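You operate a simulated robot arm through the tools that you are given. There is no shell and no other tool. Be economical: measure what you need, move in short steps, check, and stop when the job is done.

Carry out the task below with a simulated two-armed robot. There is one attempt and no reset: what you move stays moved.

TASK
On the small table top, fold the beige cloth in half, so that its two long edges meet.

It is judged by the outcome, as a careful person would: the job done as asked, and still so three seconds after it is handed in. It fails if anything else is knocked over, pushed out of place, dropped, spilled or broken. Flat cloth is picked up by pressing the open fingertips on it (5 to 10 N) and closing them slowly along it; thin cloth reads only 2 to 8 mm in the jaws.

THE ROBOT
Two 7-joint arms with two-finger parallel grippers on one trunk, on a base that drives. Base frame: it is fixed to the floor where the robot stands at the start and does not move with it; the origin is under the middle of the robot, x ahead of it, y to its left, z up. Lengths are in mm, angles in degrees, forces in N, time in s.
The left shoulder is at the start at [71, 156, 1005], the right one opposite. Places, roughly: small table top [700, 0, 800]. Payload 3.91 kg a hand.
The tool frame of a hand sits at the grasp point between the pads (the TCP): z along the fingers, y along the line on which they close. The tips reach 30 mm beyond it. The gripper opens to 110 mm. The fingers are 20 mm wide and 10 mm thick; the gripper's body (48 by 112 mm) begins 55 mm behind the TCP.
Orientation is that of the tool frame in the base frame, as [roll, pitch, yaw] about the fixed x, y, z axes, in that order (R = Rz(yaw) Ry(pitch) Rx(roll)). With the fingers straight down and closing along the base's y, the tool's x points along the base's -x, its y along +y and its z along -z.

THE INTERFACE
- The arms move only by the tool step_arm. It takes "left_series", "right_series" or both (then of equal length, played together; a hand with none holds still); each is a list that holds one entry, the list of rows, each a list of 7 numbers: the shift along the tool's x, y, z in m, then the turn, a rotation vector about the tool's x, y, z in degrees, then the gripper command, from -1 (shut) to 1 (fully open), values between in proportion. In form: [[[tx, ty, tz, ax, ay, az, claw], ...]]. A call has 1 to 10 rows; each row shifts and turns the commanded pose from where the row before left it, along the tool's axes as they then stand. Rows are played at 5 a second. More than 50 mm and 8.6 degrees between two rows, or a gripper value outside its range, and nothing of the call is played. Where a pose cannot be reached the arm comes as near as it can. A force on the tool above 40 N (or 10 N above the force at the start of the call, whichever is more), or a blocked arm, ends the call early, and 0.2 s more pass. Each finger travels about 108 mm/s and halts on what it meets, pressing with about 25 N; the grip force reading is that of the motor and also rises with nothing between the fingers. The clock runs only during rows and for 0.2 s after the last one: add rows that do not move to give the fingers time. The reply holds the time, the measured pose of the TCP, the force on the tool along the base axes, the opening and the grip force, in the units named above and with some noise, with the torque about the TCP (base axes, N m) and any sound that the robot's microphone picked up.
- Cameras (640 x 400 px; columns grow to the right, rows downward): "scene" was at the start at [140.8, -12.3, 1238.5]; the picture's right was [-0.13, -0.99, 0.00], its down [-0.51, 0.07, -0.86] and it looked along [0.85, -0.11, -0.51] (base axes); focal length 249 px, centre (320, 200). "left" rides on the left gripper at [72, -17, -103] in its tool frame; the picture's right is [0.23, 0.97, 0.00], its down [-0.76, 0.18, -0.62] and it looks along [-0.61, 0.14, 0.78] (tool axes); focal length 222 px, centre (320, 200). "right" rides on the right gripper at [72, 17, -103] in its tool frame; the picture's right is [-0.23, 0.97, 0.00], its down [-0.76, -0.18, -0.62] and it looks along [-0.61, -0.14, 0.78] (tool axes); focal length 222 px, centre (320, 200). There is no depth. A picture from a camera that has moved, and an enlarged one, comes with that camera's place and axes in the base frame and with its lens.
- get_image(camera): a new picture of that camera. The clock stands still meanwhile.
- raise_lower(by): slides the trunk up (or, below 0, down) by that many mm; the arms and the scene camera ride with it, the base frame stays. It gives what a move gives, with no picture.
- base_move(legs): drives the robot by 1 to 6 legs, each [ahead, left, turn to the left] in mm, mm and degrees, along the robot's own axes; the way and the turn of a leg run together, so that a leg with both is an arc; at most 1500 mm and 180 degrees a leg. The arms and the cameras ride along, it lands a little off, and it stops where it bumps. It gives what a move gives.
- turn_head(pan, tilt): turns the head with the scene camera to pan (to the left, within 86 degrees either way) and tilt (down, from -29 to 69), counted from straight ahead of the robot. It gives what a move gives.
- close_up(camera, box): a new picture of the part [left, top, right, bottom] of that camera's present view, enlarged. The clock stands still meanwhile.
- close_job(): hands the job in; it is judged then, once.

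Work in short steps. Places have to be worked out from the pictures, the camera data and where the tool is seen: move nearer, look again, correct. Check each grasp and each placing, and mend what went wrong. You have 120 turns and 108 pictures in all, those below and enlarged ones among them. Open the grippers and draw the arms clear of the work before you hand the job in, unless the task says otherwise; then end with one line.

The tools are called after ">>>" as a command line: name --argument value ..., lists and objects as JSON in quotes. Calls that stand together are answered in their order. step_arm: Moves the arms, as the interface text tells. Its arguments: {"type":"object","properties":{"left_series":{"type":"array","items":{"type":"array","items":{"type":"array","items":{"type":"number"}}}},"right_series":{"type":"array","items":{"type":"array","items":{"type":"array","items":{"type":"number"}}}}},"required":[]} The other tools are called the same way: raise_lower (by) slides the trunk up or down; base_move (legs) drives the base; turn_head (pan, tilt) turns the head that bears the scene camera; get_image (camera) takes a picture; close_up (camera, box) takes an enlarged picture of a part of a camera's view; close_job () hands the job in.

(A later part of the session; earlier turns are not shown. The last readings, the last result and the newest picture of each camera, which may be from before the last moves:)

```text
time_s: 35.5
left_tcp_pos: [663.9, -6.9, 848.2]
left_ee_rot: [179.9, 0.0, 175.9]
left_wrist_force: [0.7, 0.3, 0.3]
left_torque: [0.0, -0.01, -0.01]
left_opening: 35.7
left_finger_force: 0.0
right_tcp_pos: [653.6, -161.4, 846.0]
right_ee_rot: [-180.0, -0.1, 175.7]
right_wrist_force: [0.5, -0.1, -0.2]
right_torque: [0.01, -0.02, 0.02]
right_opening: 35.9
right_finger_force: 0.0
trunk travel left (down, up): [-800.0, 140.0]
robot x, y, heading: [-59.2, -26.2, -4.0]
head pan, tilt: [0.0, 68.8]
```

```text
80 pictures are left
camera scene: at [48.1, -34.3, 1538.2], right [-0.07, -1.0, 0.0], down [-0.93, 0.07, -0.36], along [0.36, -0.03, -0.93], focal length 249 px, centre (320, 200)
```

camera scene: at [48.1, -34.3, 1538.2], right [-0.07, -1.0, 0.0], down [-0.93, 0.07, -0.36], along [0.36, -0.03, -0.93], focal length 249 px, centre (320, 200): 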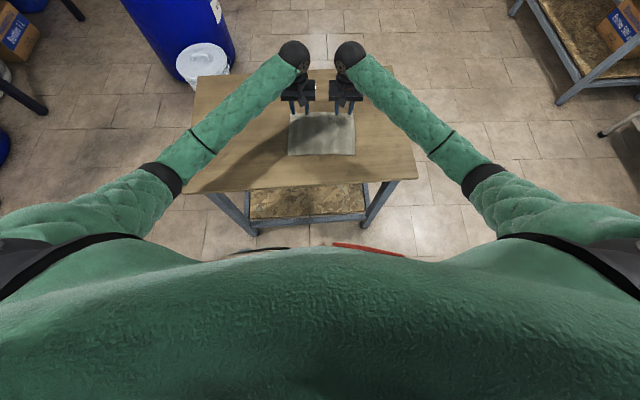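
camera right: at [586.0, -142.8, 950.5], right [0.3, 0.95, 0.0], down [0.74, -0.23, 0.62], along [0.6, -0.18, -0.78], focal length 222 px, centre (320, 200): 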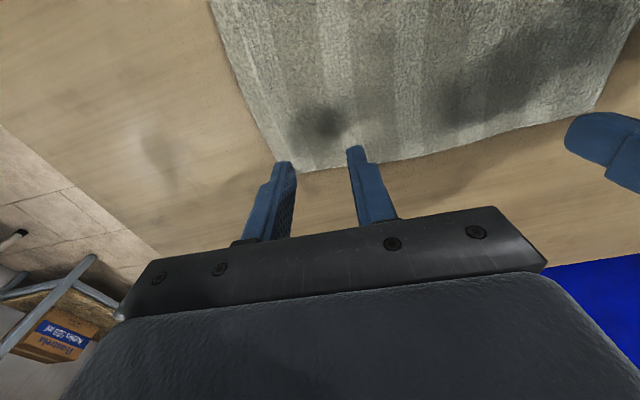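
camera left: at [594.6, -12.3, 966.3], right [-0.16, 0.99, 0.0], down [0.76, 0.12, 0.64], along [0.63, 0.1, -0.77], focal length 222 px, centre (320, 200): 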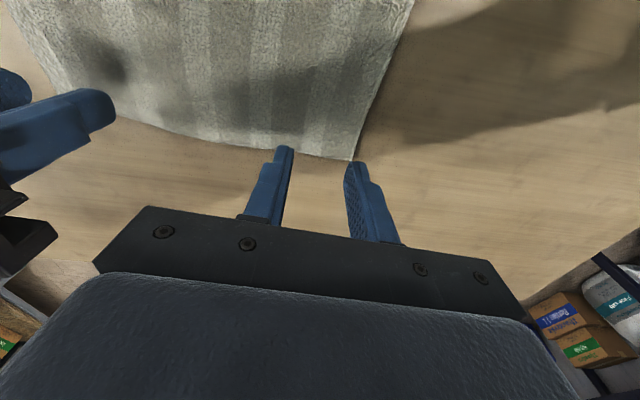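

Arms are well clear now. I set the head to view the cloth, then descend to z≈824.

>>> turn_head --pan 0 --tilt 55

>>> step_arm --left_series '[[[0, 0, 0.006, 0, 0, 0, -0.35], [0, 0, 0.006, 0, 0, 0, -0.35], [0, 0, 0.006, 0, 0, 0, -0.35], [0, 0, 0.006, 0, 0, 0, -0.35], [0, 0, 0, 0, 0, 0, -0.35]]]' --right_series '[[[0, 0, 0.006, 0, 0, 0, -0.35], [0, 0, 0.006, 0, 0, 0, -0.35], [0, 0, 0.006, 0, 0, 0, -0.35], [0, 0, 0.004, 0, 0, 0, -0.35], [0, 0, 0, 0, 0, 0, -0.35]]]'

>>> close_up --camera "scene" --box '[240, 80, 400, 180]'

```text
time_s: 36.3
left_tcp_pos: [662.7, -7.9, 847.1]
left_ee_rot: [-180.0, 0.0, 175.8]
left_wrist_force: [1.0, 0.5, 0.1]
left_torque: [0.04, -0.01, 0.01]
left_opening: 35.8
left_finger_force: 0.1
right_tcp_pos: [653.3, -160.7, 847.3]
right_ee_rot: [-179.9, 0.0, 175.8]
right_wrist_force: [-0.6, -0.5, 0.2]
right_torque: [0.0, -0.01, -0.02]
right_opening: 35.7
right_finger_force: 0.1
trunk travel left (down, up): [-800.0, 140.0]
robot x, y, heading: [-58.1, -28.2, -4.3]
head pan, tilt: [0.0, 55.0]
```

```text
time_s: 37.5
left_tcp_pos: [664.0, -6.5, 821.2]
left_ee_rot: [-180.0, 0.0, 175.9]
left_wrist_force: [-0.5, -0.3, 0.6]
left_torque: [0.03, 0.02, -0.02]
left_opening: 35.7
left_finger_force: 0.1
right_tcp_pos: [653.5, -160.7, 822.1]
right_ee_rot: [-180.0, -0.1, 175.8]
right_wrist_force: [-0.5, -0.3, 0.0]
right_torque: [0.0, -0.01, -0.02]
right_opening: 35.9
right_finger_force: 0.1
trunk travel left (down, up): [-800.0, 140.0]
robot x, y, heading: [-61.3, -25.1, -4.3]
head pan, tilt: [0.0, 55.0]
```

```text
4.00 times, centred on (320, 130) of scene
camera zoom: at [64.2, -35.4, 1553.7], right [-0.07, -1.0, 0.0], down [-0.82, 0.06, -0.57], along [0.57, -0.04, -0.82], focal length 994 px, centre (320, 480)
```

zoom: 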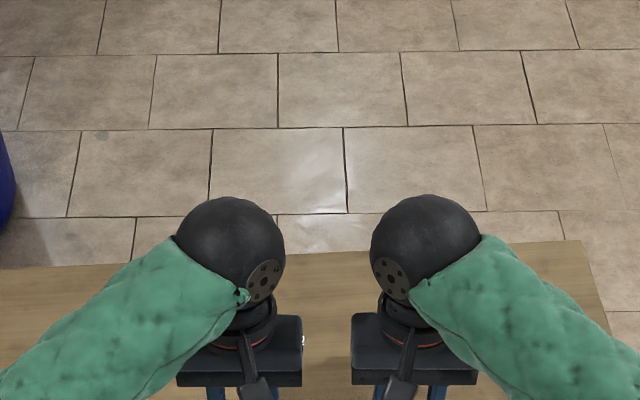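

No contact yet at z≈821, and both arms track well. I go on down.

>>> step_arm --left_series '[[[0, 0, 0.0015, 0, 0, 0, -0.35], [0, 0, 0.0015, 0, 0, 0, -0.35], [0, 0, 0, 0, 0, 0, -0.35]]]' --right_series '[[[0, 0, 0.0015, 0, 0, 0, -0.35], [0, 0, 0.0015, 0, 0, 0, -0.35], [0, 0, 0, 0, 0, 0, -0.35]]]'

>>> close_up --camera "left" --box '[160, 60, 480, 260]'

>>> close_up --camera "right" --box '[160, 60, 480, 260]'

```text
time_s: 38.3
left_tcp_pos: [664.5, -6.9, 818.8]
left_ee_rot: [180.0, 0.1, 175.8]
left_wrist_force: [0.1, 0.3, 0.0]
left_torque: [0.05, -0.02, -0.02]
left_opening: 36.0
left_finger_force: 0.0
right_tcp_pos: [653.8, -161.3, 820.3]
right_ee_rot: [-180.0, 0.1, 175.8]
right_wrist_force: [-0.3, 0.7, 0.9]
right_torque: [0.0, 0.03, -0.03]
right_opening: 35.6
right_finger_force: 0.0
trunk travel left (down, up): [-800.0, 140.0]
robot x, y, heading: [-59.4, -27.0, -4.2]
head pan, tilt: [0.0, 55.0]
```

```text
2.00 times, centred on (320, 160) of left
camera zoom: at [590.8, -18.7, 922.4], right [-0.16, 0.99, 0.0], down [0.77, 0.12, 0.62], along [0.61, 0.1, -0.78], focal length 444 px, centre (320, 280)
```

zoom: 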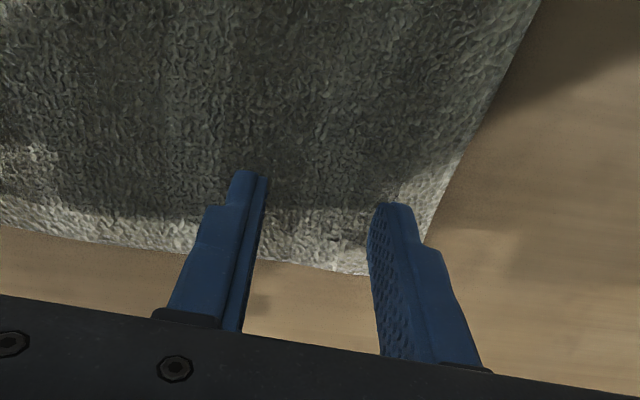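

```text
2.00 times, centred on (320, 160) of right
camera zoom: at [582.6, -140.0, 922.8], right [0.3, 0.95, 0.0], down [0.75, -0.23, 0.62], along [0.59, -0.19, -0.78], focal length 444 px, centre (320, 280)
```

zoom: 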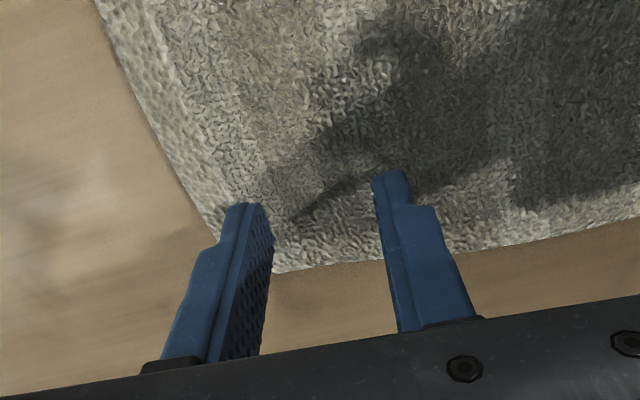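

Tips are still above the cloth. Triangulating puts the top near z≈785 and the far edge at x≈690 (left) and x≈678 (right). I move both hands about 11 mm outward and creep on down.

>>> step_arm --left_series '[[[-0.006, 0, 0, 0, 0, 0, -0.35], [-0.006, 0, 0, 0, 0, 0, -0.35], [0, 0, 0.001, 0, 0, 0, -0.35], [0, 0, 0, 0, 0, 0, -0.35]]]' --right_series '[[[-0.005, 0, 0, 0, 0, 0, -0.35], [-0.005, 0, 0, 0, 0, 0, -0.35], [0, 0, 0.002, 0, 0, 0, -0.35], [0, 0, 0, 0, 0, 0, -0.35]]]'

>>> step_arm --left_series '[[[0, 0, 0.001, 0, 0, 0, -0.35], [0, 0, 0.001, 0, 0, 0, -0.35], [0, 0, 0, 0, 0, 0, -0.35]]]' --right_series '[[[0, 0, 0.001, 0, 0, 0, -0.35], [0, 0, 0.001, 0, 0, 0, -0.35], [0, 0, 0, 0, 0, 0, -0.35]]]'

```text
time_s: 39.3
left_tcp_pos: [675.2, -8.5, 818.6]
left_ee_rot: [-180.0, 0.0, 175.9]
left_wrist_force: [0.5, 0.3, -0.1]
left_torque: [0.0, 0.0, -0.01]
left_opening: 35.6
left_finger_force: 0.0
right_tcp_pos: [664.8, -161.9, 817.4]
right_ee_rot: [-179.9, -0.1, 175.8]
right_wrist_force: [-1.0, -0.2, 0.1]
right_torque: [0.01, 0.03, 0.0]
right_opening: 35.7
right_finger_force: 0.0
trunk travel left (down, up): [-800.0, 140.0]
robot x, y, heading: [-55.8, -24.5, -4.1]
head pan, tilt: [0.0, 55.0]
```

```text
time_s: 40.1
left_tcp_pos: [675.9, -8.2, 818.1]
left_ee_rot: [-180.0, 0.0, 175.8]
left_wrist_force: [-0.1, -0.7, 0.4]
left_torque: [0.02, 0.02, 0.0]
left_opening: 35.6
left_finger_force: 0.1
right_tcp_pos: [665.0, -161.4, 815.1]
right_ee_rot: [179.9, -0.1, 175.8]
right_wrist_force: [0.1, 0.6, 0.0]
right_torque: [0.0, 0.01, -0.03]
right_opening: 35.5
right_finger_force: 0.0
trunk travel left (down, up): [-800.0, 140.0]
robot x, y, heading: [-57.7, -24.6, -4.0]
head pan, tilt: [0.0, 55.0]
```

Still free; I continue with another few millimetres.

>>> step_arm --left_series '[[[0, 0, 0.0015, 0, 0, 0, -0.35], [0, 0, 0.0015, 0, 0, 0, -0.35], [0, 0, 0, 0, 0, 0, -0.35]]]' --right_series '[[[0, 0, 0.001, 0, 0, 0, -0.35], [0, 0, 0.001, 0, 0, 0, -0.35], [0, 0, 0, 0, 0, 0, -0.35]]]'

>>> step_arm --left_series '[[[0, 0, 0.001, 0, 0, 0, -0.35], [0, 0, 0.001, 0, 0, 0, -0.35], [0, 0, 0, 0, 0, 0, -0.35]]]' --right_series '[[[0, 0, 0.001, 0, 0, 0, -0.35], [0, 0, 0.001, 0, 0, 0, -0.35], [0, 0, 0, 0, 0, 0, -0.35]]]'

>>> close_up --camera "left" --box '[160, 60, 480, 260]'

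```text
time_s: 40.9
left_tcp_pos: [674.8, -7.6, 814.3]
left_ee_rot: [-180.0, 0.0, 175.9]
left_wrist_force: [-0.9, 0.8, 3.4]
left_torque: [0.0, 0.02, -0.04]
left_opening: 35.8
left_finger_force: 0.1
right_tcp_pos: [662.9, -162.6, 813.9]
right_ee_rot: [-180.0, 0.0, 175.8]
right_wrist_force: [0.6, -0.1, 3.1]
right_torque: [0.03, -0.07, 0.02]
right_opening: 35.5
right_finger_force: 0.1
trunk travel left (down, up): [-800.0, 140.0]
robot x, y, heading: [-62.9, -24.7, -3.9]
head pan, tilt: [0.0, 55.0]
```

```text
time_s: 41.7
left_tcp_pos: [676.4, -8.1, 812.9]
left_ee_rot: [-180.0, 0.2, 175.8]
left_wrist_force: [2.5, -1.0, 13.3]
left_torque: [-0.1, -0.11, 0.06]
left_opening: 35.5
left_finger_force: 0.1
right_tcp_pos: [663.0, -162.7, 813.9]
right_ee_rot: [180.0, 0.1, 175.8]
right_wrist_force: [2.4, 0.5, 9.7]
right_torque: [-0.01, -0.09, -0.02]
right_opening: 35.7
right_finger_force: 0.1
trunk travel left (down, up): [-800.0, 140.0]
robot x, y, heading: [-58.9, -26.6, -4.3]
head pan, tilt: [0.0, 55.0]
```

```text
2.00 times, centred on (320, 160) of left
camera zoom: at [602.0, -19.7, 916.4], right [-0.16, 0.99, 0.0], down [0.77, 0.12, 0.62], along [0.62, 0.1, -0.78], focal length 444 px, centre (320, 280)
```

zoom: 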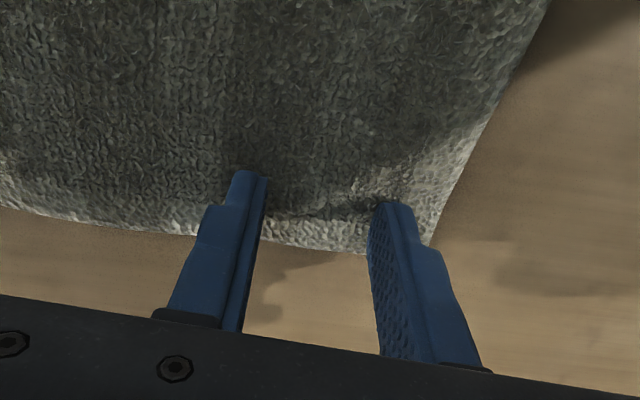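

Both hands press on the cloth (13 and 10 N). I ease the left by half a millimetre and close both grippers slowly.

>>> step_arm --left_series '[[[0, 0, -0.0006, 0, 0, 0, -0.42], [0, 0, 0, 0, 0, 0, -0.5], [0, 0, 0, 0, 0, 0, -0.58], [0, 0, 0, 0, 0, 0, -0.66], [0, 0, 0, 0, 0, 0, -0.74], [0, 0, 0, 0, 0, 0, -0.82], [0, 0, 0, 0, 0, 0, -0.9], [0, 0, 0, 0, 0, 0, -1], [0, 0, 0, 0, 0, 0, -1], [0, 0, 0, 0, 0, 0, -1]]]' --right_series '[[[0, 0, -0.0002, 0, 0, 0, -0.42], [0, 0, 0, 0, 0, 0, -0.5], [0, 0, 0, 0, 0, 0, -0.58], [0, 0, 0, 0, 0, 0, -0.66], [0, 0, 0, 0, 0, 0, -0.74], [0, 0, 0, 0, 0, 0, -0.82], [0, 0, 0, 0, 0, 0, -0.9], [0, 0, 0, 0, 0, 0, -1], [0, 0, 0, 0, 0, 0, -1], [0, 0, 0, 0, 0, 0, -1]]]'

>>> close_up --camera "left" --box '[160, 60, 480, 260]'

>>> close_up --camera "right" --box '[160, 60, 480, 260]'

```text
time_s: 43.9
left_tcp_pos: [675.5, -6.9, 813.3]
left_ee_rot: [179.9, 0.1, 175.7]
left_wrist_force: [-0.7, -2.4, 17.4]
left_torque: [-0.06, 0.03, 0.0]
left_opening: 4.2
left_finger_force: 25.1
right_tcp_pos: [662.5, -162.8, 813.2]
right_ee_rot: [180.0, 0.0, 175.8]
right_wrist_force: [0.9, 0.8, 8.1]
right_torque: [0.0, -0.05, -0.01]
right_opening: 0.0
right_finger_force: 24.7
trunk travel left (down, up): [-800.0, 140.0]
robot x, y, heading: [-60.5, -25.5, -4.0]
head pan, tilt: [0.0, 55.0]
```

```text
2.00 times, centred on (320, 160) of left
camera zoom: at [601.8, -19.0, 916.2], right [-0.16, 0.99, 0.0], down [0.77, 0.12, 0.62], along [0.62, 0.1, -0.78], focal length 444 px, centre (320, 280)
```

zoom: 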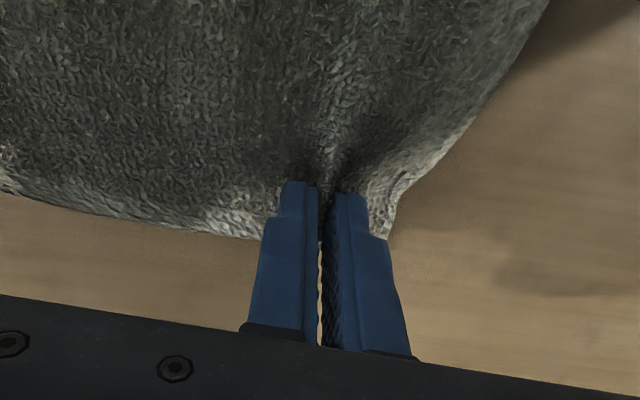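

```text
2.00 times, centred on (320, 160) of right
camera zoom: at [591.6, -141.4, 915.9], right [0.3, 0.95, 0.0], down [0.75, -0.23, 0.62], along [0.6, -0.19, -0.78], focal length 444 px, centre (320, 280)
```

zoom: 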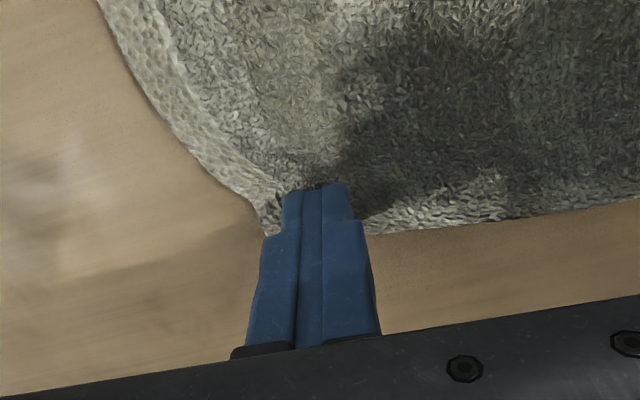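

The left hand holds cloth (4.2 mm), but the right slipped and shut on nothing. I lift the right 4 mm, reopen, and press a little harder.

>>> step_arm --right_series '[[[0, 0, -0.004, 0, 0, 0, -1], [0, 0, 0, 0, 0, 0, -0.3], [0, 0, 0, 0, 0, 0, -0.3], [0, 0, 0, 0, 0, 0, -0.3], [0, 0, 0.002, 0, 0, 0, -0.3], [0, 0, 0.002, 0, 0, 0, -0.3], [0, 0, 0.0003, 0, 0, 0, -0.3], [0, 0, 0, 0, 0, 0, -0.3]]]'

>>> close_up --camera "right" --box '[160, 60, 480, 260]'

```text
time_s: 45.7
left_tcp_pos: [675.0, -7.3, 812.1]
left_ee_rot: [180.0, 0.0, 176.0]
left_wrist_force: [1.1, 0.6, 15.0]
left_torque: [-0.01, -0.08, 0.01]
left_opening: 4.2
left_finger_force: 25.0
right_tcp_pos: [662.9, -161.9, 814.5]
right_ee_rot: [-179.9, 0.1, 175.8]
right_wrist_force: [-2.2, -1.8, 12.3]
right_torque: [-0.06, 0.06, 0.01]
right_opening: 38.4
right_finger_force: 0.1
trunk travel left (down, up): [-800.0, 140.0]
robot x, y, heading: [-62.2, -24.4, -4.1]
head pan, tilt: [0.0, 55.0]
```

```text
2.00 times, centred on (320, 160) of right
camera zoom: at [591.7, -140.6, 915.5], right [0.3, 0.95, 0.0], down [0.75, -0.23, 0.62], along [0.6, -0.19, -0.78], focal length 444 px, centre (320, 280)
```

zoom: 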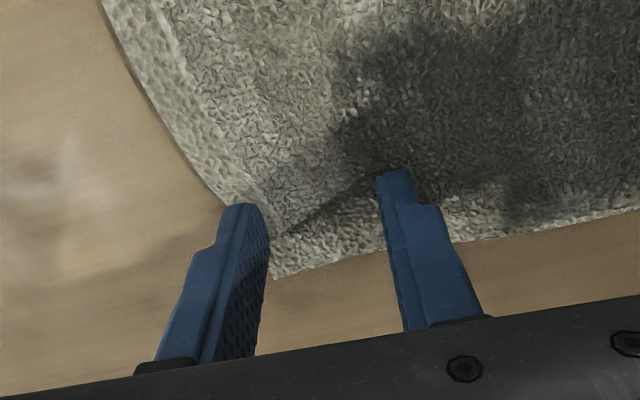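

Pressing at 12 N, I close the right slowly.

>>> step_arm --right_series '[[[0, 0, 0, 0, 0, 0, -0.37], [0, 0, 0, 0, 0, 0, -0.44], [0, 0, 0, 0, 0, 0, -0.51], [0, 0, 0, 0, 0, 0, -0.58], [0, 0, 0, 0, 0, 0, -0.65], [0, 0, 0, 0, 0, 0, -0.72], [0, 0, 0, 0, 0, 0, -0.79], [0, 0, 0, 0, 0, 0, -0.86], [0, 0, 0, 0, 0, 0, -1], [0, 0, 0, 0, 0, 0, -1]]]'

>>> close_up --camera "right" --box '[160, 60, 480, 260]'

```text
time_s: 47.9
left_tcp_pos: [674.7, -7.0, 812.9]
left_ee_rot: [-180.0, 0.0, 175.9]
left_wrist_force: [1.7, -8.0, 12.3]
left_torque: [-0.24, -0.04, 0.01]
left_opening: 4.3
left_finger_force: 25.4
right_tcp_pos: [663.2, -160.1, 812.3]
right_ee_rot: [-179.9, 0.2, 175.8]
right_wrist_force: [0.9, 11.1, 16.7]
right_torque: [0.35, 0.04, -0.01]
right_opening: 5.6
right_finger_force: 25.0
trunk travel left (down, up): [-800.0, 140.0]
robot x, y, heading: [-60.1, -22.6, -4.1]
head pan, tilt: [0.0, 55.0]
```

```text
2.00 times, centred on (320, 160) of right
camera zoom: at [591.5, -139.7, 915.3], right [0.3, 0.95, 0.0], down [0.75, -0.23, 0.62], along [0.6, -0.18, -0.78], focal length 444 px, centre (320, 280)
```

zoom: 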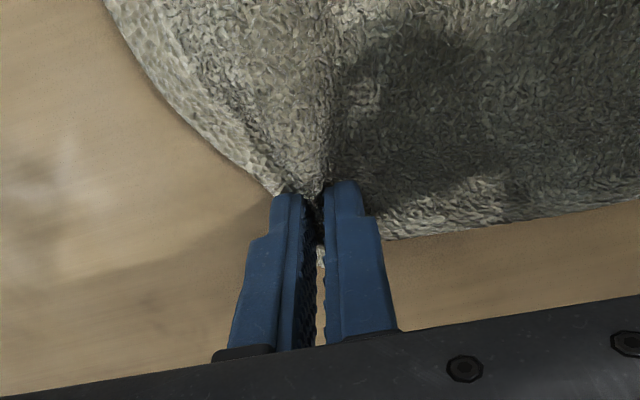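

Both hold, but a pinch running across the fold line would leave the free edge pointing the wrong way after the fold. A pinch parallel to the edge, closing along x, flips cleanly. So I release, lift 60 mm, and turn each hand about 90° with the cameras outward.

>>> step_arm --left_series '[[[0, 0, 0, 0, 0, 0, -0.6], [0, 0, 0, 0, 0, 0, -0.3], [0, 0, 0, 0, 0, 0, -0.3], [0, 0, -0.03, 0, 0, 0, -0.3], [0, 0, -0.03, 0, 0, 0, -0.3], [0, 0, 0, 0, 0, 8, -0.3], [0, 0, 0, 0, 0, 8, -0.3], [0, 0, 0, 0, 0, 8, -0.3], [0, 0, 0, 0, 0, 8, -0.3], [0, 0, 0, 0, 0, 8, -0.3]]]' --right_series '[[[0, 0, 0, 0, 0, 0, -0.6], [0, 0, 0, 0, 0, 0, -0.3], [0, 0, 0, 0, 0, 0, -0.3], [0, 0, -0.03, 0, 0, 0, -0.3], [0, 0, -0.03, 0, 0, 0, -0.3], [0, 0, 0, 0, 0, -8, -0.3], [0, 0, 0, 0, 0, -8, -0.3], [0, 0, 0, 0, 0, -8, -0.3], [0, 0, 0, 0, 0, -8, -0.3], [0, 0, 0, 0, 0, -8, -0.3]]]'

>>> step_arm --left_series '[[[0, 0, 0, 0, 0, 8, -0.3], [0, 0, 0, 0, 0, 8, -0.3], [0, 0, 0, 0, 0, 8, -0.3], [0, 0, 0, 0, 0, 8, -0.3], [0, 0, 0, 0, 0, 8, -0.3], [0, 0, 0, 0, 0, 8, -0.3], [0, 0, 0, 0, 0, 2, -0.3], [0, 0, 0, 0, 0, 0, -0.3]]]' --right_series '[[[0, 0, 0, 0, 0, -8, -0.3], [0, 0, 0, 0, 0, -8, -0.3], [0, 0, 0, 0, 0, -8, -0.3], [0, 0, 0, 0, 0, -8, -0.3], [0, 0, 0, 0, 0, -8, -0.3], [0, 0, 0, 0, 0, -8, -0.3], [0, 0, 0, 0, 0, -2, -0.3], [0, 0, 0, 0, 0, 0, -0.3]]]'

>>> get_image --camera "scene"

>>> get_image --camera "left"

>>> get_image --camera "right"

```text
time_s: 50.1
left_tcp_pos: [676.6, -7.2, 872.1]
left_ee_rot: [180.0, -0.1, 135.7]
left_wrist_force: [-0.3, -0.1, 0.8]
left_torque: [0.01, -0.03, 0.04]
left_opening: 38.5
left_finger_force: 0.0
right_tcp_pos: [664.5, -161.6, 871.2]
right_ee_rot: [-180.0, -0.1, -144.0]
right_wrist_force: [-0.2, -0.7, 0.1]
right_torque: [0.0, -0.03, 0.03]
right_opening: 38.5
right_finger_force: 0.1
trunk travel left (down, up): [-800.0, 140.0]
robot x, y, heading: [-60.6, -26.9, -4.2]
head pan, tilt: [0.0, 55.0]
```

```text
time_s: 51.9
left_tcp_pos: [677.5, -7.6, 871.3]
left_ee_rot: [180.0, 0.0, 85.8]
left_wrist_force: [-0.6, 0.4, -0.1]
left_torque: [-0.03, 0.0, -0.02]
left_opening: 38.5
left_finger_force: 0.0
right_tcp_pos: [663.4, -161.9, 872.5]
right_ee_rot: [-180.0, 0.0, -94.2]
right_wrist_force: [0.3, 0.2, -0.2]
right_torque: [-0.02, 0.01, -0.02]
right_opening: 38.7
right_finger_force: 0.1
trunk travel left (down, up): [-800.0, 140.0]
robot x, y, heading: [-61.4, -22.5, -4.0]
head pan, tilt: [0.0, 55.0]
```

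```text
71 pictures are left
camera scene: at [64.2, -35.4, 1553.7], right [-0.07, -1.0, 0.0], down [-0.82, 0.06, -0.57], along [0.57, -0.04, -0.82], focal length 249 px, centre (320, 200)
```

scene: 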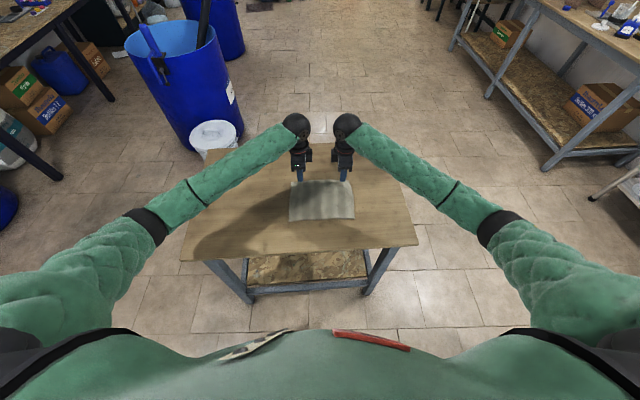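

```text
70 pictures are left
camera left: at [665.1, 66.0, 974.6], right [0.99, 0.16, 0.0], down [0.12, -0.77, 0.62], along [0.1, -0.62, -0.78], focal length 222 px, centre (320, 200)
```

left: 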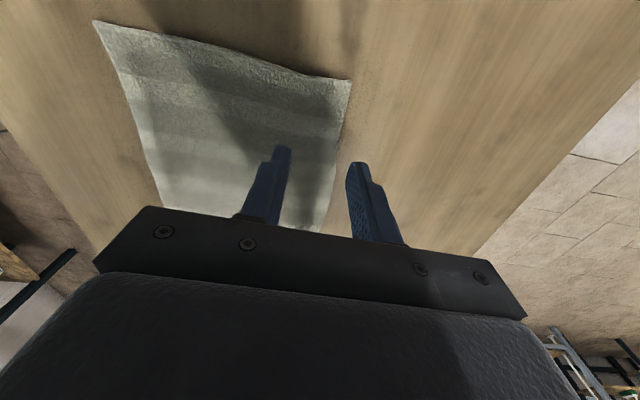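

```text
69 pictures are left
camera right: at [642.4, -233.7, 974.4], right [-0.95, 0.3, 0.0], down [0.23, 0.75, 0.62], along [0.18, 0.59, -0.78], focal length 222 px, centre (320, 200)
```

right: 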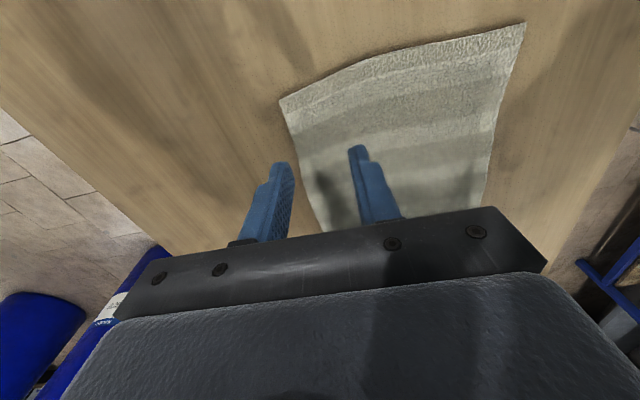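

The turn worked, and the cloth lies as before, with far corners at about (694,34) and (683,-199). I place each pair of fingers to straddle the far edge near its corner, outer finger just off the cloth, and descend to z≈820.

>>> step_arm --left_series '[[[0.0257, 0.0006, 0, 0, 0, 0, -0.42], [0, 0, 0.012, 0, 0, 0, -0.42], [0, 0, 0.012, 0, 0, 0, -0.42], [0, 0, 0.012, 0, 0, 0, -0.42], [0, 0, 0.012, 0, 0, 0, -0.42], [0, 0, 0, 0, 0, 0, -0.42]]]' --right_series '[[[0.0205, -0.0091, 0, 0, 0, 0, -0.42], [0, 0, 0.012, 0, 0, 0, -0.42], [0, 0, 0.012, 0, 0, 0, -0.42], [0, 0, 0.012, 0, 0, 0, -0.42], [0, 0, 0.012, 0, 0, 0, -0.42], [0, 0, 0, 0, 0, 0, -0.42]]]'

>>> close_up --camera "left" --box '[160, 60, 480, 260]'

>>> close_up --camera "right" --box '[160, 60, 480, 260]'

```text
time_s: 53.3
left_tcp_pos: [676.0, 17.9, 824.2]
left_ee_rot: [180.0, 0.1, 85.8]
left_wrist_force: [-0.5, -0.3, -0.2]
left_torque: [0.02, -0.02, -0.02]
left_opening: 31.8
left_finger_force: 0.0
right_tcp_pos: [671.9, -182.3, 824.6]
right_ee_rot: [-179.9, 0.0, -94.2]
right_wrist_force: [0.1, -0.3, 0.1]
right_torque: [0.0, 0.03, 0.02]
right_opening: 32.0
right_finger_force: 0.0
trunk travel left (down, up): [-800.0, 140.0]
robot x, y, heading: [-60.6, -24.9, -4.0]
head pan, tilt: [0.0, 55.0]
```

```text
2.00 times, centred on (320, 160) of left
camera zoom: at [665.0, 91.1, 926.6], right [0.99, 0.16, 0.0], down [0.12, -0.77, 0.62], along [0.1, -0.62, -0.78], focal length 444 px, centre (320, 280)
```

zoom: 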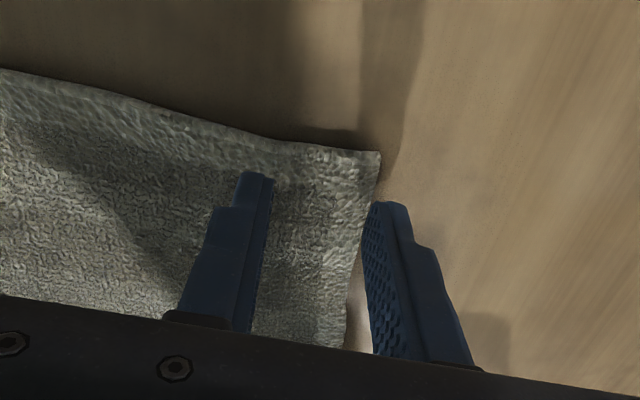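

```text
2.00 times, centred on (320, 160) of right
camera zoom: at [648.7, -254.8, 927.0], right [-0.95, 0.3, 0.0], down [0.23, 0.75, 0.62], along [0.18, 0.59, -0.78], focal length 444 px, centre (320, 280)
```

zoom: 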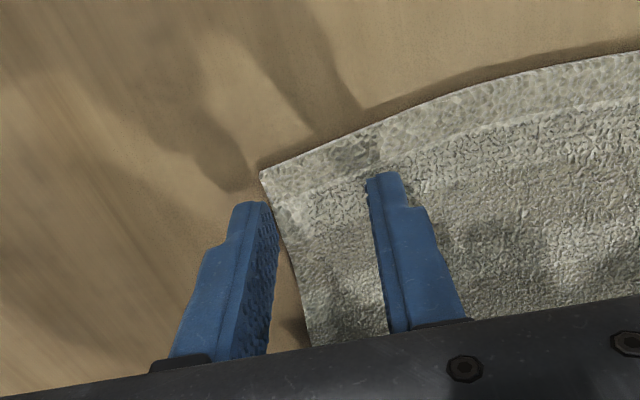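

The alignment is good: the edges run just inside the outer fingers. I lower to contact.

>>> step_arm --left_series '[[[0, 0.001, 0.002, 0, 0, 0, -0.42], [0, 0, 0.002, 0, 0, 0, -0.42], [0, 0, 0.002, 0, 0, 0, -0.42], [0, 0, 0.002, 0, 0, 0, -0.42], [0, 0, 0, 0, 0, 0, -0.42]]]' --right_series '[[[0, 0, 0.002, 0, 0, 0, -0.42], [0, 0, 0.002, 0, 0, 0, -0.42], [0, 0, 0.002, 0, 0, 0, -0.42], [0, 0, 0.002, 0, 0, 0, -0.42], [0, 0, 0, 0, 0, 0, -0.42]]]'

>>> step_arm --left_series '[[[0, 0, 0.001, 0, 0, 0, -0.42], [0, 0, 0.001, 0, 0, 0, -0.42], [0, 0, 0, 0, 0, 0, -0.42]]]' --right_series '[[[0, 0, 0.001, 0, 0, 0, -0.42], [0, 0, 0.001, 0, 0, 0, -0.42], [0, 0, 0, 0, 0, 0, -0.42]]]'

```text
time_s: 54.5
left_tcp_pos: [679.3, 17.4, 816.3]
left_ee_rot: [-180.0, 0.0, 86.0]
left_wrist_force: [-0.4, 0.4, 0.1]
left_torque: [-0.01, 0.03, 0.01]
left_opening: 31.9
left_finger_force: 0.1
right_tcp_pos: [672.1, -182.5, 815.2]
right_ee_rot: [180.0, 0.0, -94.2]
right_wrist_force: [0.3, 0.4, -0.2]
right_torque: [0.01, -0.03, -0.03]
right_opening: 32.1
right_finger_force: 0.1
trunk travel left (down, up): [-800.0, 140.0]
robot x, y, heading: [-64.7, -27.8, -4.1]
head pan, tilt: [0.0, 55.0]
```

```text
time_s: 55.3
left_tcp_pos: [679.6, 18.2, 812.7]
left_ee_rot: [180.0, 0.0, 85.8]
left_wrist_force: [-1.5, 1.2, 3.0]
left_torque: [0.02, 0.08, 0.0]
left_opening: 31.8
left_finger_force: 0.2
right_tcp_pos: [671.2, -182.4, 813.5]
right_ee_rot: [180.0, -0.1, -94.2]
right_wrist_force: [-0.7, -0.6, 3.8]
right_torque: [0.01, 0.03, 0.01]
right_opening: 32.0
right_finger_force: 0.1
trunk travel left (down, up): [-800.0, 140.0]
robot x, y, heading: [-59.8, -25.3, -4.2]
head pan, tilt: [0.0, 55.0]
```

About 3 to 4 N each. I press 1.4 mm more, then check the force.

>>> step_arm --left_series '[[[0, 0, 0.0014, 0, 0, 0, -0.42], [0, 0, 0, 0, 0, 0, -0.42]]]' --right_series '[[[0, 0, 0.0012, 0, 0, 0, -0.42], [0, 0, 0, 0, 0, 0, -0.42]]]'

```text
time_s: 55.9
left_tcp_pos: [679.8, 17.9, 812.6]
left_ee_rot: [-180.0, 0.1, 85.8]
left_wrist_force: [-0.4, -0.9, 6.2]
left_torque: [-0.06, 0.06, 0.0]
left_opening: 31.6
left_finger_force: 0.1
right_tcp_pos: [670.8, -182.9, 813.4]
right_ee_rot: [179.9, 0.0, -94.2]
right_wrist_force: [2.6, 0.4, 9.7]
right_torque: [0.01, 0.02, -0.04]
right_opening: 31.2
right_finger_force: 0.0
trunk travel left (down, up): [-800.0, 140.0]
robot x, y, heading: [-58.4, -24.3, -4.1]
head pan, tilt: [0.0, 55.0]
```

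Now close both slowly, with a touch more press on the left.

>>> step_arm --left_series '[[[0, 0, 0.0008, 0, 0, 0, -0.42], [0, 0, 0, 0, 0, 0, -0.49], [0, 0, 0, 0, 0, 0, -0.56], [0, 0, 0, 0, 0, 0, -0.63], [0, 0, 0, 0, 0, 0, -0.7], [0, 0, 0, 0, 0, 0, -0.77], [0, 0, 0, 0, 0, 0, -0.84], [0, 0, 0, 0, 0, 0, -0.92], [0, 0, 0, 0, 0, 0, -1], [0, 0, 0, 0, 0, 0, -1]]]' --right_series '[[[0, 0, 0.0003, 0, 0, 0, -0.42], [0, 0, 0, 0, 0, 0, -0.49], [0, 0, 0, 0, 0, 0, -0.56], [0, 0, 0, 0, 0, 0, -0.63], [0, 0, 0, 0, 0, 0, -0.7], [0, 0, 0, 0, 0, 0, -0.77], [0, 0, 0, 0, 0, 0, -0.84], [0, 0, 0, 0, 0, 0, -0.92], [0, 0, 0, 0, 0, 0, -1], [0, 0, 0, 0, 0, 0, -1]]]'

>>> close_up --camera "left" --box '[160, 60, 480, 260]'

>>> close_up --camera "right" --box '[160, 60, 480, 260]'

```text
time_s: 58.1
left_tcp_pos: [679.1, 17.2, 812.4]
left_ee_rot: [180.0, -0.1, 85.8]
left_wrist_force: [-3.4, -0.8, 12.8]
left_torque: [0.02, 0.19, 0.01]
left_opening: 5.0
left_finger_force: 24.9
right_tcp_pos: [669.0, -182.9, 813.4]
right_ee_rot: [180.0, 0.1, -94.2]
right_wrist_force: [-0.5, 0.0, 6.2]
right_torque: [0.05, 0.04, -0.03]
right_opening: 3.9
right_finger_force: 25.4
trunk travel left (down, up): [-800.0, 140.0]
robot x, y, heading: [-56.7, -27.2, -4.0]
head pan, tilt: [0.0, 55.0]
```

```text
2.00 times, centred on (320, 160) of left
camera zoom: at [667.4, 91.2, 915.9], right [0.99, 0.16, 0.0], down [0.12, -0.77, 0.62], along [0.1, -0.62, -0.78], focal length 444 px, centre (320, 280)
```

zoom: 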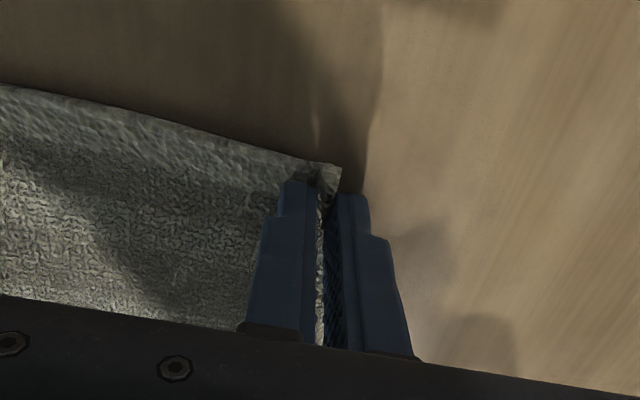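

```text
2.00 times, centred on (320, 160) of right
camera zoom: at [647.8, -254.6, 915.9], right [-0.95, 0.3, 0.0], down [0.23, 0.75, 0.62], along [0.19, 0.59, -0.78], focal length 444 px, centre (320, 280)
```

zoom: 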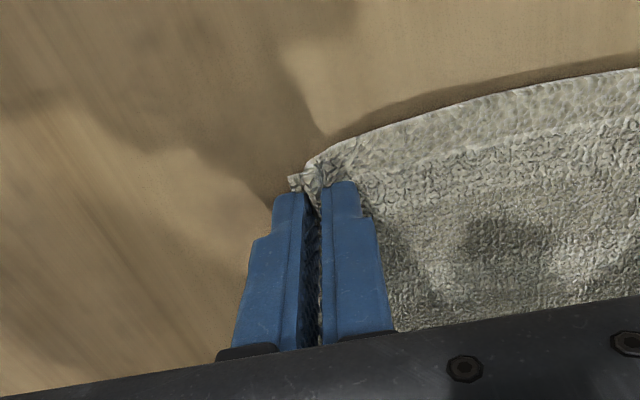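

Both edges are pinched right at the rim (5.0 and 3.9 mm). I lift and carry both back together along the first half of the arc.

>>> step_arm --left_series '[[[0, -0.003, -0.016, 0, 0, 0, -1], [0, -0.006, -0.016, 0, 0, 0, -1], [0, -0.012, -0.014, 0, 0, 0, -1], [0, -0.015, -0.012, 0, 0, 0, -1], [0, -0.015, -0.006, 0, 0, 0, -1], [0, -0.015, -0.002, 0, 0, 0, -1], [0, 0, 0, 0, 0, 0, -1]]]' --right_series '[[[0, 0.003, -0.016, 0, 0, 0, -1], [0, 0.006, -0.016, 0, 0, 0, -1], [0, 0.012, -0.014, 0, 0, 0, -1], [0, 0.015, -0.012, 0, 0, 0, -1], [0, 0.015, -0.006, 0, 0, 0, -1], [0, 0.015, -0.002, 0, 0, 0, -1], [0, 0, 0, 0, 0, 0, -1]]]'

>>> get_image --camera "scene"

>>> get_image --camera "left"

>>> get_image --camera "right"

```text
time_s: 59.7
left_tcp_pos: [613.1, 23.5, 876.2]
left_ee_rot: [179.9, 0.0, 85.9]
left_wrist_force: [0.2, 0.1, 0.4]
left_torque: [0.0, 0.03, -0.03]
left_opening: 4.7
left_finger_force: 24.5
right_tcp_pos: [605.5, -177.0, 878.7]
right_ee_rot: [179.9, 0.0, -94.2]
right_wrist_force: [0.2, 0.2, -0.5]
right_torque: [0.01, 0.02, 0.01]
right_opening: 3.9
right_finger_force: 25.5
trunk travel left (down, up): [-800.0, 140.0]
robot x, y, heading: [-58.0, -21.1, -4.1]
head pan, tilt: [0.0, 55.0]
```

```text
64 pictures are left
camera scene: at [64.8, -35.4, 1553.6], right [-0.07, -1.0, 0.0], down [-0.82, 0.06, -0.57], along [0.57, -0.04, -0.82], focal length 249 px, centre (320, 200)
```

scene: 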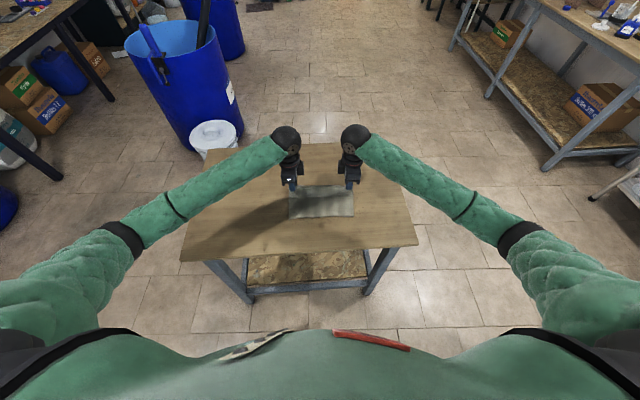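

```text
63 pictures are left
camera left: at [602.8, 96.0, 979.8], right [0.99, 0.16, 0.0], down [0.12, -0.77, 0.62], along [0.1, -0.62, -0.78], focal length 222 px, centre (320, 200)
```

left: 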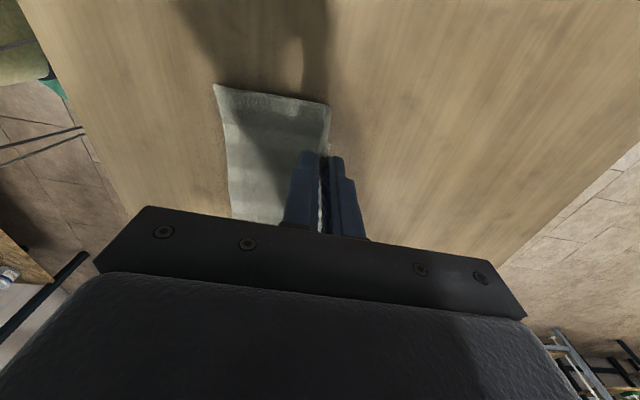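

```text
62 pictures are left
camera right: at [582.6, -248.9, 980.8], right [-0.95, 0.3, 0.0], down [0.23, 0.75, 0.62], along [0.18, 0.59, -0.78], focal length 222 px, centre (320, 200)
```

right: 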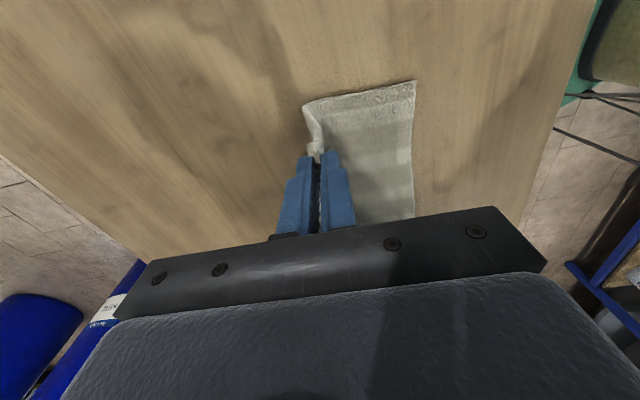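

The cloth lifts cleanly on both sides. I measure where the near edge lies now.

>>> close_up --camera "scene" --box '[260, 160, 380, 235]'

```text
5.33 times, centred on (320, 198) of scene
camera zoom: at [64.8, -35.4, 1553.6], right [-0.07, -1.0, 0.0], down [-0.82, 0.06, -0.57], along [0.57, -0.04, -0.82], focal length 1326 px, centre (320, 213)
```

zoom: 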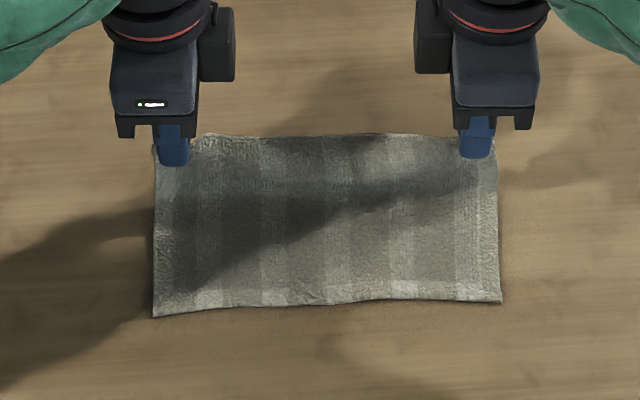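

The near edge is now at x≈523 (left) and x≈518 (right), since the cloth slid a little ahead. I tilt both hands back 40°, fingers pointing ahead, and carry on towards the near edge, staying a few millimetres above.

>>> step_arm --left_series '[[[0, 0, 0, -8, 0, 0, -1], [0, 0, 0, -8, 0, 0, -1], [0, 0, 0, -8, 0, 0, -1], [0, 0, 0, -8, 0, 0, -1], [0, 0, 0, -8, 0, 0, -1], [0, -0.0156, -0.0079, 0, 0, 0, -1], [0, -0.0175, -0.0056, 0, 0, 0, -1], [0, 0, 0, 0, 0, 0, -1]]]' --right_series '[[[0, 0, 0, 8, 0, 0, -1], [0, 0, 0, 8, 0, 0, -1], [0, 0, 0, 8, 0, 0, -1], [0, 0, 0, 8, 0, 0, -1], [0, 0, 0, 8, 0, 0, -1], [0, 0.0156, -0.0079, 0, 0, 0, -1], [0, 0.0175, -0.0056, 0, 0, 0, -1], [0, 0, 0, 0, 0, 0, -1]]]'

>>> close_up --camera "scene" --box '[240, 150, 400, 250]'

>>> get_image --camera "left"

>>> get_image --camera "right"

```text
time_s: 61.5
left_tcp_pos: [579.3, 25.0, 867.0]
left_ee_rot: [140.0, 0.0, 85.8]
left_wrist_force: [-0.1, 0.0, 0.8]
left_torque: [-0.01, 0.03, -0.01]
left_opening: 4.2
left_finger_force: 25.0
right_tcp_pos: [571.3, -176.2, 868.6]
right_ee_rot: [-140.0, 0.0, -94.2]
right_wrist_force: [-0.2, -1.2, 0.2]
right_torque: [0.0, 0.06, 0.01]
right_opening: 3.6
right_finger_force: 25.3
trunk travel left (down, up): [-800.0, 140.0]
robot x, y, heading: [-56.4, -23.9, -3.9]
head pan, tilt: [0.0, 55.0]
```

```text
4.00 times, centred on (320, 200) of scene
camera zoom: at [64.8, -35.4, 1553.6], right [-0.07, -1.0, 0.0], down [-0.82, 0.06, -0.57], along [0.57, -0.04, -0.82], focal length 994 px, centre (320, 200)
```

zoom: 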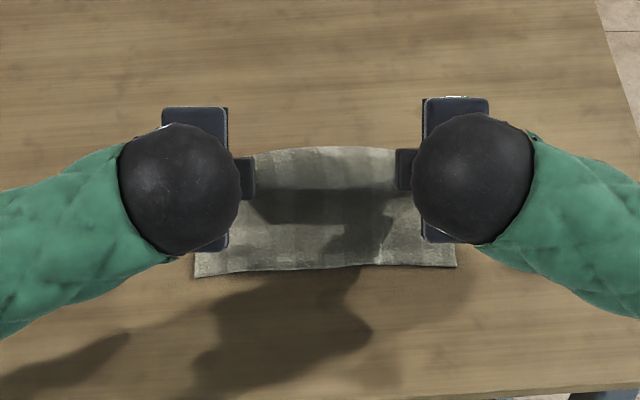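

```text
59 pictures are left
camera left: at [505.7, 102.5, 934.7], right [0.76, 0.17, 0.63], down [-0.32, -0.74, 0.59], along [0.57, -0.65, -0.51], focal length 222 px, centre (320, 200)
```

left: 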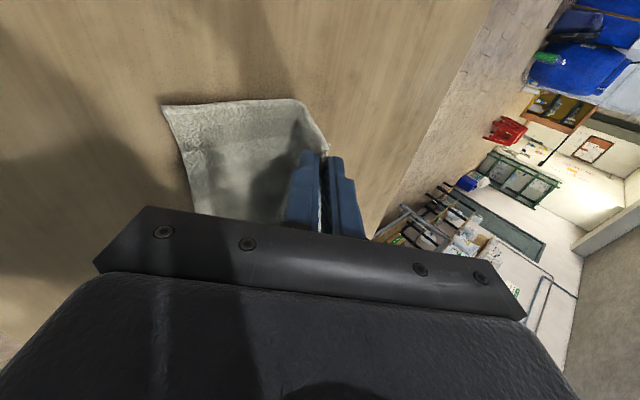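

```text
58 pictures are left
camera right: at [487.5, -244.1, 935.9], right [-0.73, 0.28, -0.63], down [-0.21, 0.78, 0.59], along [0.65, 0.56, -0.51], focal length 222 px, centre (320, 200)
```

right: 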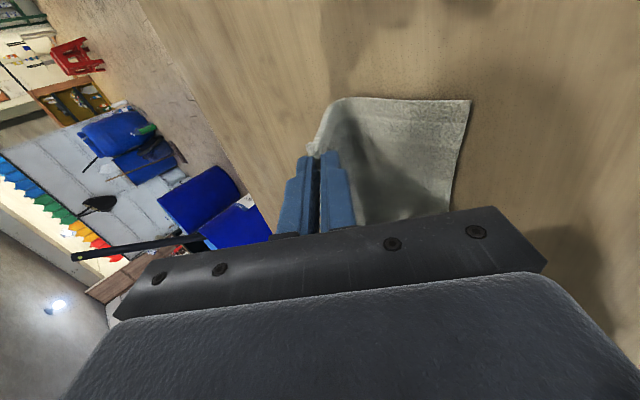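

The cloth follows in a clean arc and the near edge hasn't moved. I carry on down to just above the bottom layer.

>>> step_arm --left_series '[[[0, -0.0201, -0.0025, 0, 0, 0, -1], [0, -0.0213, 0.0004, 0, 0, 0, -1], [0, -0.0213, 0.0004, 0, 0, 0, -1], [0, 0, 0, 0, 0, 0, -1]]]' --right_series '[[[0, 0.0201, -0.0025, 0, 0, 0, -1], [0, 0.0213, 0.0004, 0, 0, 0, -1], [0, 0.019, 0.0023, 0, 0, 0, -1], [0, 0, 0, 0, 0, 0, -1]]]'

>>> get_image --camera "left"

>>> get_image --camera "right"

>>> close_up --camera "scene" --box '[260, 170, 380, 245]'

```text
time_s: 62.5
left_tcp_pos: [531.4, 27.1, 827.4]
left_ee_rot: [140.1, 0.0, 85.9]
left_wrist_force: [-0.6, 0.5, -0.1]
left_torque: [0.01, 0.06, -0.05]
left_opening: 4.4
left_finger_force: 24.5
right_tcp_pos: [527.1, -171.4, 830.0]
right_ee_rot: [-140.1, 0.0, -94.2]
right_wrist_force: [-0.1, -0.4, 0.1]
right_torque: [-0.04, 0.07, -0.01]
right_opening: 3.5
right_finger_force: 25.6
trunk travel left (down, up): [-800.0, 140.0]
robot x, y, heading: [-58.4, -24.5, -4.3]
head pan, tilt: [0.0, 55.0]
```

```text
57 pictures are left
camera left: at [458.4, 105.6, 896.8], right [0.76, 0.17, 0.63], down [-0.32, -0.74, 0.59], along [0.57, -0.65, -0.51], focal length 222 px, centre (320, 200)
```

left: 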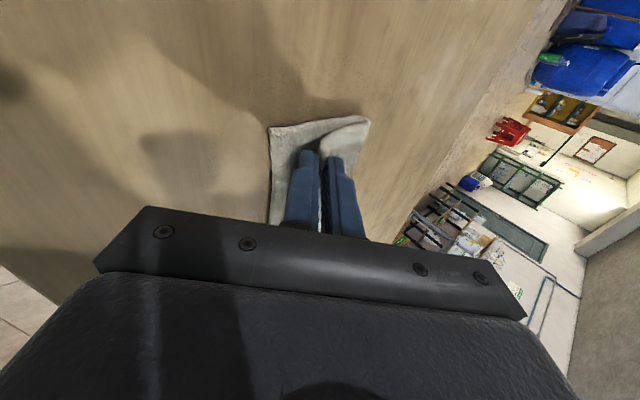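

```text
56 pictures are left
camera right: at [442.5, -239.0, 897.3], right [-0.73, 0.28, -0.63], down [-0.21, 0.78, 0.59], along [0.65, 0.56, -0.51], focal length 222 px, centre (320, 200)
```

right: 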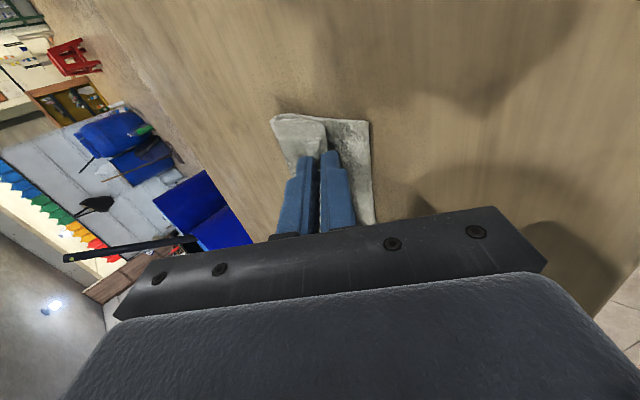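

```text
5.33 times, centred on (320, 208) of scene
camera zoom: at [64.8, -35.4, 1553.6], right [-0.07, -1.0, 0.0], down [-0.82, 0.06, -0.57], along [0.57, -0.04, -0.82], focal length 1326 px, centre (320, 160)
```

zoom: 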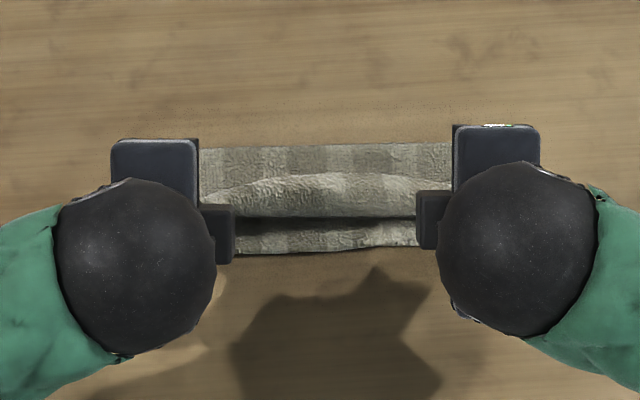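

The fold has come over. The gripped hem, about 25 mm, points back ahead as a small cuff that should unroll on release. I lower the last few millimetres to contact.

>>> step_arm --left_series '[[[0, -0.0013, 0.0015, 0, 0, 0, -1], [0, -0.0013, 0.0015, 0, 0, 0, -1], [0, 0, 0, 0, 0, 0, -1]]]' --right_series '[[[0, 0.0016, 0.002, 0, 0, 0, -1], [0, 0.0016, 0.002, 0, 0, 0, -1], [0, 0, 0, 0, 0, 0, -1]]]'

```text
time_s: 63.3
left_tcp_pos: [529.2, 28.1, 825.5]
left_ee_rot: [140.1, 0.1, 85.7]
left_wrist_force: [-0.2, 0.5, 0.1]
left_torque: [0.01, 0.03, -0.03]
left_opening: 4.5
left_finger_force: 24.8
right_tcp_pos: [524.5, -171.9, 825.3]
right_ee_rot: [-140.0, -0.1, -94.1]
right_wrist_force: [0.7, -0.1, 0.3]
right_torque: [0.0, 0.09, 0.0]
right_opening: 3.8
right_finger_force: 25.1
trunk travel left (down, up): [-800.0, 140.0]
robot x, y, heading: [-61.7, -26.9, -4.2]
head pan, tilt: [0.0, 55.0]
```

>>> step_arm --left_series '[[[0, -0.0013, 0.0015, 0, 0, 0, -1], [0, -0.0013, 0.0015, 0, 0, 0, -1], [0, 0, 0, 0, 0, 0, -1]]]' --right_series '[[[0, 0.0013, 0.0015, 0, 0, 0, -1], [0, 0.0013, 0.0015, 0, 0, 0, -1], [0, 0, 0, 0, 0, 0, -1]]]'

>>> close_up --camera "left" --box '[200, 80, 440, 230]'

```text
time_s: 64.1
left_tcp_pos: [530.0, 29.1, 820.9]
left_ee_rot: [140.0, 0.0, 85.8]
left_wrist_force: [-0.4, -0.3, -0.4]
left_torque: [0.01, 0.08, 0.0]
left_opening: 4.4
left_finger_force: 24.6
right_tcp_pos: [526.5, -171.9, 820.0]
right_ee_rot: [-140.1, 0.0, -94.2]
right_wrist_force: [0.4, -0.4, -0.8]
right_torque: [0.03, 0.04, -0.01]
right_opening: 3.7
right_finger_force: 24.8
trunk travel left (down, up): [-800.0, 140.0]
robot x, y, heading: [-62.0, -27.1, -4.3]
head pan, tilt: [0.0, 55.0]
```

```text
2.67 times, centred on (320, 155) of left
camera zoom: at [456.4, 106.1, 889.0], right [0.76, 0.17, 0.63], down [-0.32, -0.74, 0.59], along [0.57, -0.65, -0.51], focal length 592 px, centre (320, 320)
```

zoom: 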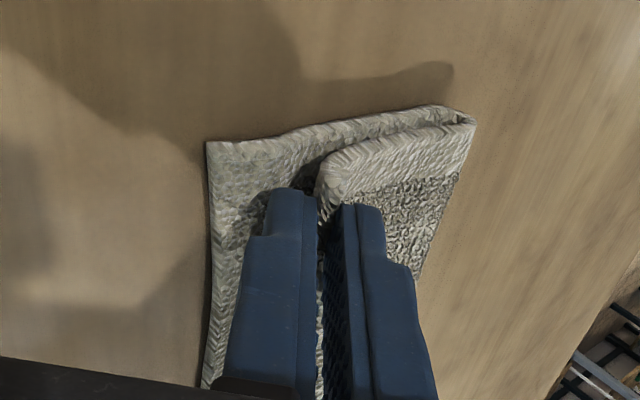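

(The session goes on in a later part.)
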